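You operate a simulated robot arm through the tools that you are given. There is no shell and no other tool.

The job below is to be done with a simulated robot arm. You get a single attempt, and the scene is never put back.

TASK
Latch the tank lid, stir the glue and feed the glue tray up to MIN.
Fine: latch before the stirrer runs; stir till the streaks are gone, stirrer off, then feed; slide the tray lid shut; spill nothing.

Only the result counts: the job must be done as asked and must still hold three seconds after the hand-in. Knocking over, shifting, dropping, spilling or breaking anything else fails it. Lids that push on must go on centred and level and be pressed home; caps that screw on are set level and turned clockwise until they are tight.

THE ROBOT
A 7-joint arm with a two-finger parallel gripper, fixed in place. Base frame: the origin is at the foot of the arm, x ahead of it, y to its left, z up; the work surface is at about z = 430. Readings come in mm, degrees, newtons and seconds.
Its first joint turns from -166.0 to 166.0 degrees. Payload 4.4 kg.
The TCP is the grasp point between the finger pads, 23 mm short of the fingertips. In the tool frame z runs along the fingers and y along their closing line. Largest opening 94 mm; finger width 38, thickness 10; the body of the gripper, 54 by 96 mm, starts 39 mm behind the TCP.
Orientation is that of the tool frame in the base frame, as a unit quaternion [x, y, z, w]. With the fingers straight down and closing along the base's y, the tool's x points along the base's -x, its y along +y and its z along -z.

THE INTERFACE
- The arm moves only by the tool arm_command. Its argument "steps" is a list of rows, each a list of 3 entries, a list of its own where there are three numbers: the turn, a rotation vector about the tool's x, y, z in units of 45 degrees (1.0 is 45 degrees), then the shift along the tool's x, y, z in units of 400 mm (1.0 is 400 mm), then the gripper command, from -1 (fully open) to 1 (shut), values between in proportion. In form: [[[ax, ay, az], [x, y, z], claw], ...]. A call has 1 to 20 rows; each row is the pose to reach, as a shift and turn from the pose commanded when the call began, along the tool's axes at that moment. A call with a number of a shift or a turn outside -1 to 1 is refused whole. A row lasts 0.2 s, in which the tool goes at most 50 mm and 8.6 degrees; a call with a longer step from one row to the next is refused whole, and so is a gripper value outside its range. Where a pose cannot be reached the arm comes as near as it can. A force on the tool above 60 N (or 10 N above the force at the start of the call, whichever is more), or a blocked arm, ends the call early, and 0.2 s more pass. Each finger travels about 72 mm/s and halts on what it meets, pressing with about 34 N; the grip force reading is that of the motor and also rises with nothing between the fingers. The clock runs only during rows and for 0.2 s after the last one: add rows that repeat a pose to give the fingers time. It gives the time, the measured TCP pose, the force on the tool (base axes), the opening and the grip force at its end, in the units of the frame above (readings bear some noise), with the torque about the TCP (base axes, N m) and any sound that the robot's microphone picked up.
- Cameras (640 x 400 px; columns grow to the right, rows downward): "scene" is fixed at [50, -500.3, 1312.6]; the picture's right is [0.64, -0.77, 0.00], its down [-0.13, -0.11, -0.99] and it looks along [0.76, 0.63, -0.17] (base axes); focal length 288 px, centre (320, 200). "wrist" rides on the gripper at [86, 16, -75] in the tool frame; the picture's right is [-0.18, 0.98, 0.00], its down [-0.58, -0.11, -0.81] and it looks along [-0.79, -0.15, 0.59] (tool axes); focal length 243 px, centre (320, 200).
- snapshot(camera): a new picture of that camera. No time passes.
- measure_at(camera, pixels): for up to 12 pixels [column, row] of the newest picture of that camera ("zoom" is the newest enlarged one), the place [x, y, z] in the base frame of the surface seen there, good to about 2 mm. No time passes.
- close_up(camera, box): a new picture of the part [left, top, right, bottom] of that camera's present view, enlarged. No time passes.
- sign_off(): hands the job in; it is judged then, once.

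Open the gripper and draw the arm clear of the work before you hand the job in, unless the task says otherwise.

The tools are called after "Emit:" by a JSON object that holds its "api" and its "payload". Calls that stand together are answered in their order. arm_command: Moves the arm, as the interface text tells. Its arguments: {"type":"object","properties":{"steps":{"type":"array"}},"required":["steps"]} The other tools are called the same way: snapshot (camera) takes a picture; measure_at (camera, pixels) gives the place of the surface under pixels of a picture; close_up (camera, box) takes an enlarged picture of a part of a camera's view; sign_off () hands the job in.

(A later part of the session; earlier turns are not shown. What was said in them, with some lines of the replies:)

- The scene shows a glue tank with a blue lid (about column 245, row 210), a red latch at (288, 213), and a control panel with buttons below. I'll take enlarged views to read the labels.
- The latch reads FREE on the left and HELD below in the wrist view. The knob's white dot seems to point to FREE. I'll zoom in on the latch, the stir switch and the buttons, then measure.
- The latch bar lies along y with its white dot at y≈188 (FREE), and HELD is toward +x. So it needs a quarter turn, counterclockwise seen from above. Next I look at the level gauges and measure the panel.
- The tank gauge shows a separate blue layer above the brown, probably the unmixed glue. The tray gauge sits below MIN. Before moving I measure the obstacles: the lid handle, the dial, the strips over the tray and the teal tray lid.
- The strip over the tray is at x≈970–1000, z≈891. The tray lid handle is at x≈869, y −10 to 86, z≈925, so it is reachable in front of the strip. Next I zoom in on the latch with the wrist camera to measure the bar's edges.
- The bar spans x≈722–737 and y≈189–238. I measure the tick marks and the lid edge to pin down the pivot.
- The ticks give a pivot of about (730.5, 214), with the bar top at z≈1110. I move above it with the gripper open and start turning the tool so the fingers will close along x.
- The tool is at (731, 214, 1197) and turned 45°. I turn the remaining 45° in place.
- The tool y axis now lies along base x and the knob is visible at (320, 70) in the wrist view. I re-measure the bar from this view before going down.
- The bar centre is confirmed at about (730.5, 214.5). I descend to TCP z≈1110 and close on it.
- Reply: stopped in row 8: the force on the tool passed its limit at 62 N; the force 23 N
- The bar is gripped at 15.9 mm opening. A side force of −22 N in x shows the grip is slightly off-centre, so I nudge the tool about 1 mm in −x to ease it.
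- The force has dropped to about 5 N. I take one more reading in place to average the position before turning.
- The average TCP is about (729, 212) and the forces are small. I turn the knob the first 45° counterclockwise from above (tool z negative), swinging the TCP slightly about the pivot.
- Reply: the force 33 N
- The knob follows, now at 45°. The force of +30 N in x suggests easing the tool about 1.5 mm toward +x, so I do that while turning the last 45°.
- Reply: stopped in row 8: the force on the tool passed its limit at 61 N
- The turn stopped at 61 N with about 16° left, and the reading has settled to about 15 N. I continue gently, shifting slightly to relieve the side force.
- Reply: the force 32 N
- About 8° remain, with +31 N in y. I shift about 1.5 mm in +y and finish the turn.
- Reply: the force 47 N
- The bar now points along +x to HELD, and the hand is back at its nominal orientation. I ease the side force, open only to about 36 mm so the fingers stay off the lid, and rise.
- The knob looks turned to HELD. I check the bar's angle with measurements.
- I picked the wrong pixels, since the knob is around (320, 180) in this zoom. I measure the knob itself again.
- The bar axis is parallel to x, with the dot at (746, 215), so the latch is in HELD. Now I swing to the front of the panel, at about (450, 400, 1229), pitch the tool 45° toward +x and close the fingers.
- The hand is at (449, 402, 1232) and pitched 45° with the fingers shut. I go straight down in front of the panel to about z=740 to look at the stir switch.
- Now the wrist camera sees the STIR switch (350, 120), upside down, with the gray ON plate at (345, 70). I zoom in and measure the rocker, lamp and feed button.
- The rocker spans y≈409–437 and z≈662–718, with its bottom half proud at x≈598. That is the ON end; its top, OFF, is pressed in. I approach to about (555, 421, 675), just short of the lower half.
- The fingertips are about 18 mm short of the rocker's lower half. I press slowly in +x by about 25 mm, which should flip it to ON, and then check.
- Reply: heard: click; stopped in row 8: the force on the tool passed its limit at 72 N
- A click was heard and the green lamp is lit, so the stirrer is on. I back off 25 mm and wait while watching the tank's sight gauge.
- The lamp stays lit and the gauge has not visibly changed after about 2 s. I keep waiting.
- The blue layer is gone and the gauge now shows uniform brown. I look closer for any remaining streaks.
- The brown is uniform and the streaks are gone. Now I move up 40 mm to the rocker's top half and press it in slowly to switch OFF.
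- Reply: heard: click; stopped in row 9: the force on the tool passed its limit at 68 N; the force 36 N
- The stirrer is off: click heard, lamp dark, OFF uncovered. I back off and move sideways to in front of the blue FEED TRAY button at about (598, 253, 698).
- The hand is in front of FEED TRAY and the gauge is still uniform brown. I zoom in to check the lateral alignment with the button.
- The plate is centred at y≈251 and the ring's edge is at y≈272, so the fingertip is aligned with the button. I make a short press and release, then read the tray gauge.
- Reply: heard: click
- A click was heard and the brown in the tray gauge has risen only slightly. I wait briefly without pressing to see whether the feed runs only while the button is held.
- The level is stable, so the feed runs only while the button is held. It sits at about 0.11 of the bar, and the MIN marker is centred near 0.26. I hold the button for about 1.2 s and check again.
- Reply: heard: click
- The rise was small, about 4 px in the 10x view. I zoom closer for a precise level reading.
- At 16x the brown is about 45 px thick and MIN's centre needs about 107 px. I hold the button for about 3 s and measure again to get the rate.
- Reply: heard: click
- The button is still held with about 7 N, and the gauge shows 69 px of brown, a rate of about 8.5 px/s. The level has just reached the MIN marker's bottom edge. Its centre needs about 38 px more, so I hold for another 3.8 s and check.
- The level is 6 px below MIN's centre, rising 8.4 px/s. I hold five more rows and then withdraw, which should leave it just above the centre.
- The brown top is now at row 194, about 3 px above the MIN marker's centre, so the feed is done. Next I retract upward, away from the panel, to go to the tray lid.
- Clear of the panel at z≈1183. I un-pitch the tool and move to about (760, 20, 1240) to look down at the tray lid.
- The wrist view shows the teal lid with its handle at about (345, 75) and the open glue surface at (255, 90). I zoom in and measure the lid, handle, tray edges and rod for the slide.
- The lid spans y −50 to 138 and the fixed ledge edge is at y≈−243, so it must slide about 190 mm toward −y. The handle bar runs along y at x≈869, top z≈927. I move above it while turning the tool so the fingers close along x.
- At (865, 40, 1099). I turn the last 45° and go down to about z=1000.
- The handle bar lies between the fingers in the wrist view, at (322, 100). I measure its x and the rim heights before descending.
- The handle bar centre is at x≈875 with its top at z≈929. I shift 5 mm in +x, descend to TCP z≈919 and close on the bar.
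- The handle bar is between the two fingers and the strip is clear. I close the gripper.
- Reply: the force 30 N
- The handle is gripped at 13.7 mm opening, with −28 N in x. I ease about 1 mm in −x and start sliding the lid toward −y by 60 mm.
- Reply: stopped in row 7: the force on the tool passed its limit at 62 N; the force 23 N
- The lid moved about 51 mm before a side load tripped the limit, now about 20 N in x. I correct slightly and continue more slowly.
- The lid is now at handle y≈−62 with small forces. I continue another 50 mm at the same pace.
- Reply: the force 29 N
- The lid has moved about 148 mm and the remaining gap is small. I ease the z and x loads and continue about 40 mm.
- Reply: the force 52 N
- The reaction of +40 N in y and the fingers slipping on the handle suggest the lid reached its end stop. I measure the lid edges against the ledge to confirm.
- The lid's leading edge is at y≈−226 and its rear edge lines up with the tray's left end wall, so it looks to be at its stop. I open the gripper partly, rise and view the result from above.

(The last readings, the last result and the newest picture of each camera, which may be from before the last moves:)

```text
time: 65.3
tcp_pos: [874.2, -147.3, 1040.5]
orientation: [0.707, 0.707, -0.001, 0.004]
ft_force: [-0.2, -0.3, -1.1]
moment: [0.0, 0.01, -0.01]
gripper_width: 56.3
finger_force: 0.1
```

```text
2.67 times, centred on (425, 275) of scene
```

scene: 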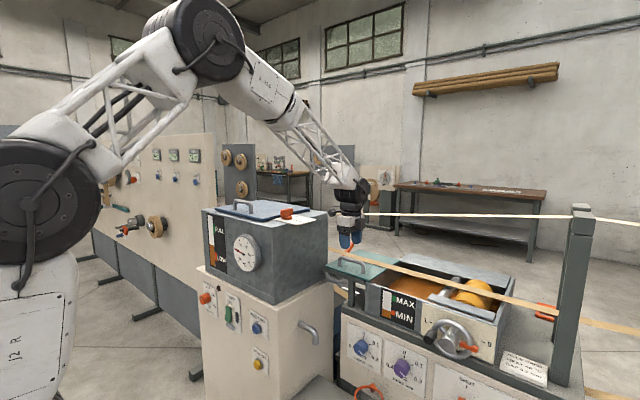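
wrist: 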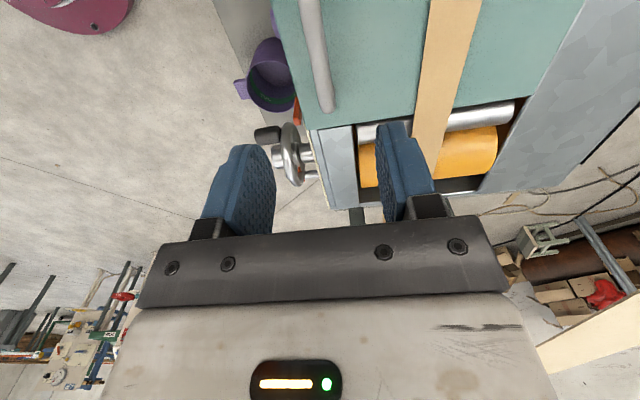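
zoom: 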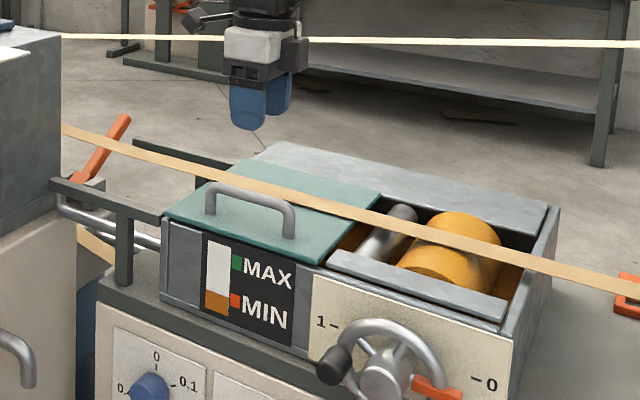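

The hand is free and the lid looks shut. I measure its edges relative to the ledges and the tray end from this clear view.

Emit:
{"api": "measure_at", "payload": {"camera": "wrist", "pixels": [[320, 126], [350, 120], [310, 133], [355, 160], [500, 98], [515, 130], [400, 112], [330, 105], [310, 5], [480, 118], [375, 130], [470, 105]]}}

Emit:
{"api": "close_up", "payload": {"camera": "wrist", "box": [270, 50, 550, 220]}}

Emit:
{"api": "close_up", "payload": {"camera": "scene", "box": [350, 255, 420, 300]}}

Emit:
{"api": "measure_at", "payload": {"camera": "zoom", "pixels": [[165, 215], [200, 235], [300, 115], [240, 170], [150, 245], [165, 300], [90, 220], [310, 200], [575, 290], [220, 200], [130, 240], [180, 240]]}}

```text
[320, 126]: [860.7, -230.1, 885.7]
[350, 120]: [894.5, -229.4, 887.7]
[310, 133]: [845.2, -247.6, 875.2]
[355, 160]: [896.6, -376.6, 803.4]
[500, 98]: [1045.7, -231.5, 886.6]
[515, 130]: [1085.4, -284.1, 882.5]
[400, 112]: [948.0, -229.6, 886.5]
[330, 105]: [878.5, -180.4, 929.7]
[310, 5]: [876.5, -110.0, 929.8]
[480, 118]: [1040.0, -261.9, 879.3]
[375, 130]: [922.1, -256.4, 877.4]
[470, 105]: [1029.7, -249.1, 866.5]
```

```text
2.29 times, centred on (410, 135) of wrist
```

zoom: 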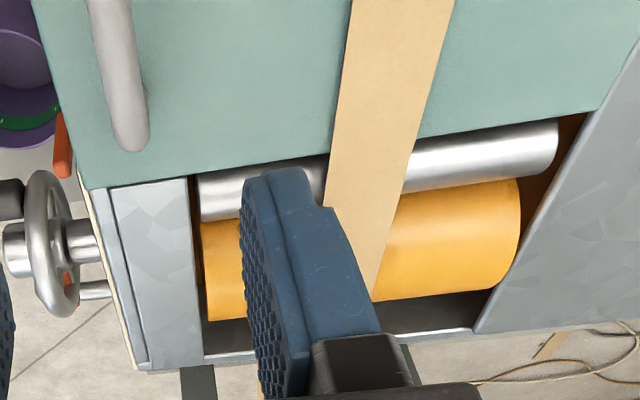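

```text
8.89 times, centred on (385, 278) of scene
```

zoom: 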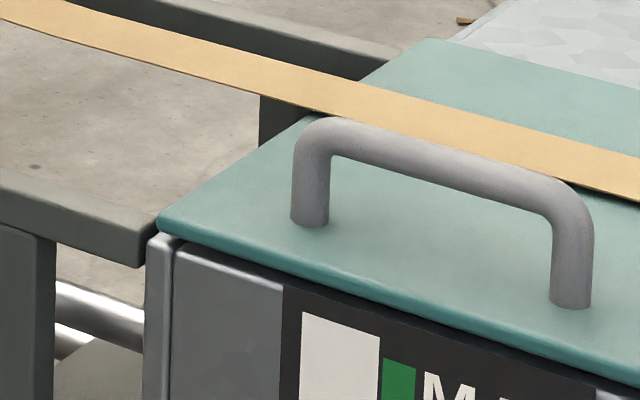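

```text
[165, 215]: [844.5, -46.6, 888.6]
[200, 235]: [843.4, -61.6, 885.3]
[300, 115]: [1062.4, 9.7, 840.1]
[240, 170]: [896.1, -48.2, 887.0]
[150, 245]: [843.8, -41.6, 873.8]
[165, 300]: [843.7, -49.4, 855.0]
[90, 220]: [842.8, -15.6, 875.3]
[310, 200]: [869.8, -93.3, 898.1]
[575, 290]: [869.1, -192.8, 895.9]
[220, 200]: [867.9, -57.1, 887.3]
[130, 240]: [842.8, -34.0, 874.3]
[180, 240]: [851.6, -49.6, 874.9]
```

The lid now runs y −42 to −231, flush with the tray's left end, and covers the glue opening. To be sure it is hard against its stop, I'll push gently on the handle's rear post (y≈−90) with closed fingers. First I move behind it.

Emit:
{"api": "arm_command", "payload": {"steps": [[[0, 0, 0], [0.1, 0.002, 0], 1], [[0, 0, 0], [0.19, 0.004, 0], 1], [[0, 0, 0], [0.24, 0.005, 0], 1], [[0, 0, 0], [0.24, 0.005, 0], 1], [[0, 0, 0], [0.24, 0.005, 0.1], 1], [[0, 0, 0], [0.24, 0.005, 0.2], 1], [[0, 0, 0], [0.24, 0.005, 0.305], 1], [[0, 0, 0], [0.24, 0.005, 0.305], 1]]}}

Emit:
{"api": "close_up", "payload": {"camera": "scene", "box": [340, 230, 440, 310]}}

```text
time: 67.1
tcp_pos: [874.8, -52.0, 917.1]
orientation: [0.707, 0.707, -0.001, 0.004]
ft_force: [0.5, -0.4, -0.4]
moment: [0.01, 0.0, -0.01]
gripper_width: 0.0
finger_force: 34.1
```

```text
5.00 times, centred on (390, 270) of scene
```

zoom: 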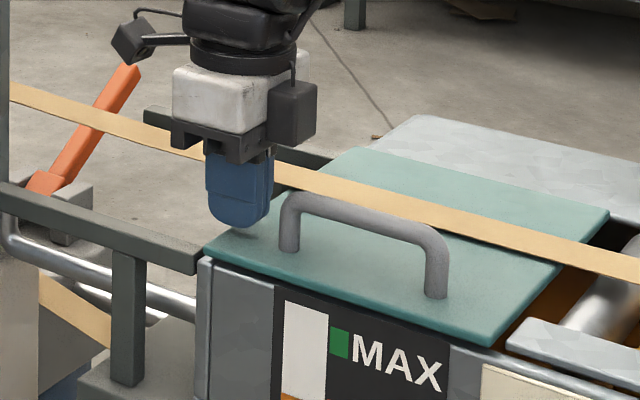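

The closed fingers are behind the rear post, with a small gap. I push toward −y in small steps; the force limit guards the move.

Emit:
{"api": "arm_command", "payload": {"steps": [[[0, 0, 0], [-0.02, 0, 0], 1], [[0, 0, 0], [-0.03, 0, 0], 1], [[0, 0, 0], [-0.035, 0, 0], 1], [[0, 0, 0], [-0.039, 0, 0], 1], [[0, 0, 0], [-0.043, 0, 0], 1], [[0, 0, 0], [-0.047, 0, 0], 1], [[0, 0, 0], [-0.05, 0, 0], 1]]}}

```text
time: 68.4
tcp_pos: [876.7, -63.1, 917.1]
orientation: [0.706, 0.708, 0.0, 0.001]
ft_force: [-4.1, 18.0, 3.3]
moment: [0.36, 0.33, -0.13]
gripper_width: 0.1
finger_force: 34.1
stopped in row 6: the force on the tool passed its limit at 66 N (the readings are from after the stop); the commanded pose is now the measured one
```

The push hit 66 N without moving the lid, so it is firmly at its end stop. I back off, raise the hand and retreat.

Emit:
{"api": "arm_command", "payload": {"steps": [[[0, 0, 0], [0.03, 0, 0], 1], [[0, 0, 0], [0.04, 0, 0], 1], [[0, 0, 0], [0.04, 0, -0.1], 1], [[0, 0, 0], [0.04, 0, -0.2], 1], [[0, 0, 0], [0.04, 0, -0.3], 0.5], [[0, 0, 0], [0.04, 0, -0.4], 0], [[0, 0, 0], [0.04, 0, -0.5], -0.5], [[0, 0, 0], [0.04, 0, -0.6], -1], [[0, 0, 0], [0.04, 0, -0.7], -1], [[0, 0, 0], [0.04, 0, -0.8], -1], [[0, 0, 0], [0.04, 0, -0.8], -1]]}}

Emit:
{"api": "snapshot", "payload": {"camera": "scene"}}

Emit:
{"api": "snapshot", "payload": {"camera": "wrist"}}

Emit:
{"api": "close_up", "payload": {"camera": "scene", "box": [310, 200, 540, 350]}}

Emit:
{"api": "close_up", "payload": {"camera": "scene", "box": [190, 190, 350, 290]}}

Emit:
{"api": "close_up", "payload": {"camera": "scene", "box": [190, 260, 350, 400]}}

Emit:
{"api": "close_up", "payload": {"camera": "scene", "box": [380, 304, 396, 320]}}

```text
time: 70.8
tcp_pos: [874.7, -48.0, 1236.9]
orientation: [0.706, 0.708, -0.001, 0.003]
ft_force: [-0.2, -0.2, 0.5]
moment: [-0.04, -0.03, -0.02]
gripper_width: 93.9
finger_force: 0.2
```

```text
taken
```

scene: 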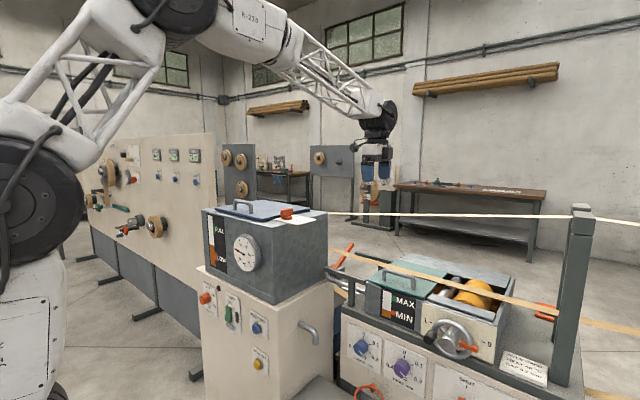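

```text
taken
```

wrist: 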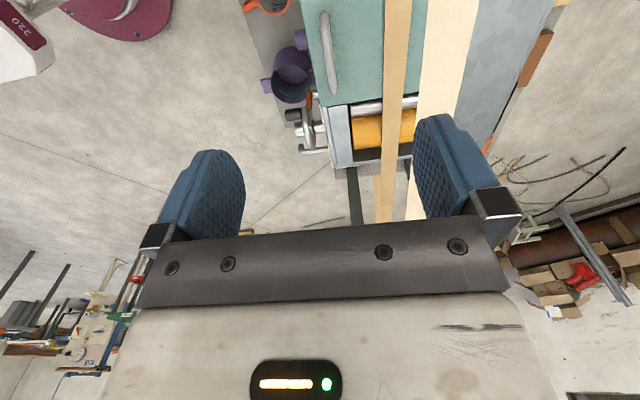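

```text
2.67 times, centred on (425, 275) of scene
```

zoom: 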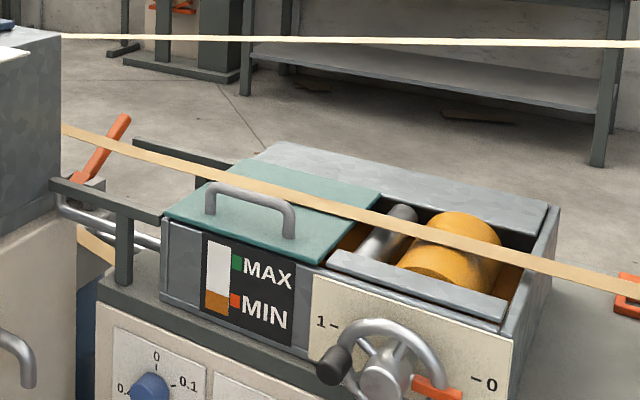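

```text
4.00 times, centred on (270, 240) of scene
```

zoom: 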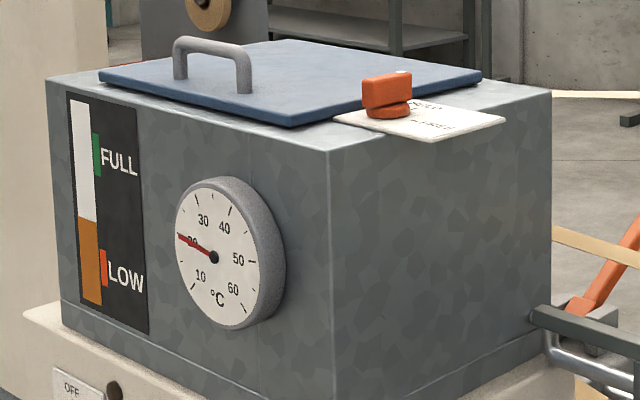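

```text
2.86 times, centred on (270, 330) of scene
```

zoom: 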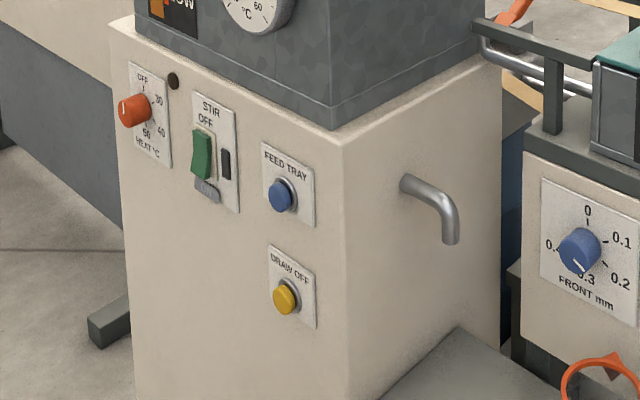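

```text
16.00 times, centred on (388, 312) of scene
```

zoom: 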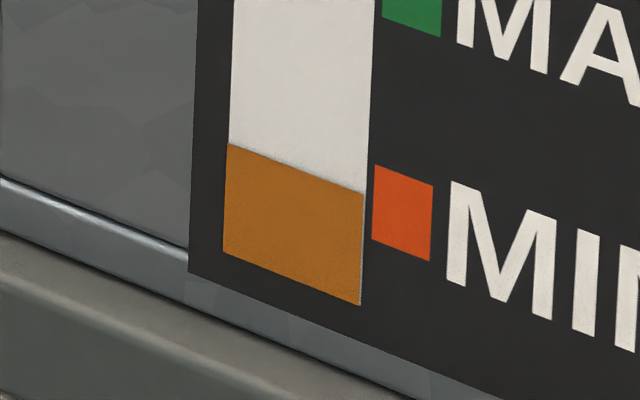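

Everything checks out: latch at HELD, stirrer OFF, level just above MIN's centre, tray lid shut, spout dry. I draw the open hand further back and up before handing in.

Emit:
{"api": "arm_command", "payload": {"steps": [[[0, 0, 0], [0.0208, -0.0833, -0.05], -1], [[0, 0, 0], [0.0417, -0.1667, -0.1], -1], [[0, 0, 0], [0.0625, -0.25, -0.15], -1], [[0, 0, 0], [0.0833, -0.3333, -0.2], -1], [[0, 0, 0], [0.1042, -0.4167, -0.25], -1], [[0, 0, 0], [0.125, -0.5, -0.3], -1], [[0, 0, 0], [0.125, -0.5, -0.3], -1]]}}

Emit:
{"api": "snapshot", "payload": {"camera": "scene"}}

Emit:
{"api": "close_up", "payload": {"camera": "scene", "box": [380, 304, 396, 320]}}

```text
time: 72.4
tcp_pos: [676.5, 4.3, 1357.6]
orientation: [0.706, 0.708, 0.0, 0.003]
ft_force: [1.0, -0.8, 1.2]
moment: [0.0, -0.03, 0.01]
gripper_width: 94.2
finger_force: 0.1
```

```text
taken
```

scene: 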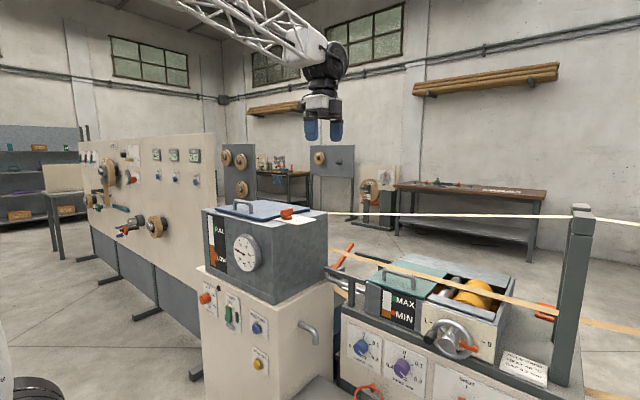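

```text
16.00 times, centred on (388, 312) of scene
```

zoom: 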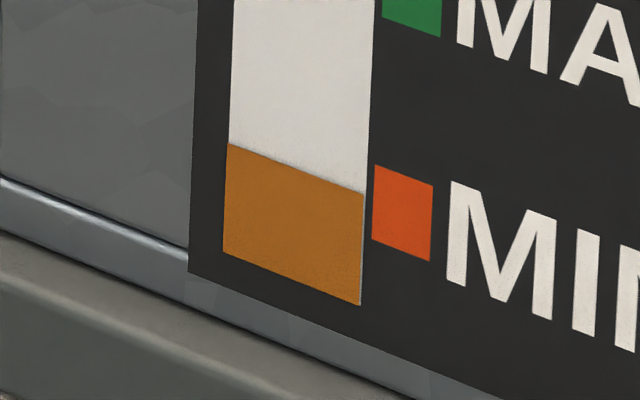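

The arm is clear with the gripper open, the level is steady at MIN and the tray lid is shut. I hand the job in.

Emit:
{"api": "sign_off", "payload": {}}

```text
The job is handed in.
```

The job is done and handed in, in the order you asked. I don't have the judging result yet.

- **Latch:** the tank lid latch was turned to HELD before the stirrer ran.
- **Stir:** the stirrer ran until the blue layer in the tank gauge was gone and the brown looked even. I then switched it off; the lamp went dark.
- **Feed:** the glue tray now reads just above the centre of the MIN mark, and the reading was steady at hand-in.
- **Tray lid:** it is slid shut against its end stop. A firm push on the handle did not move it further.

I saw no spills, and did not touch the DRAW OFF button or the heat knob. The heat was not part of the job, so the tank is still at about 20 °C, while the glue card calls for 40 °C.
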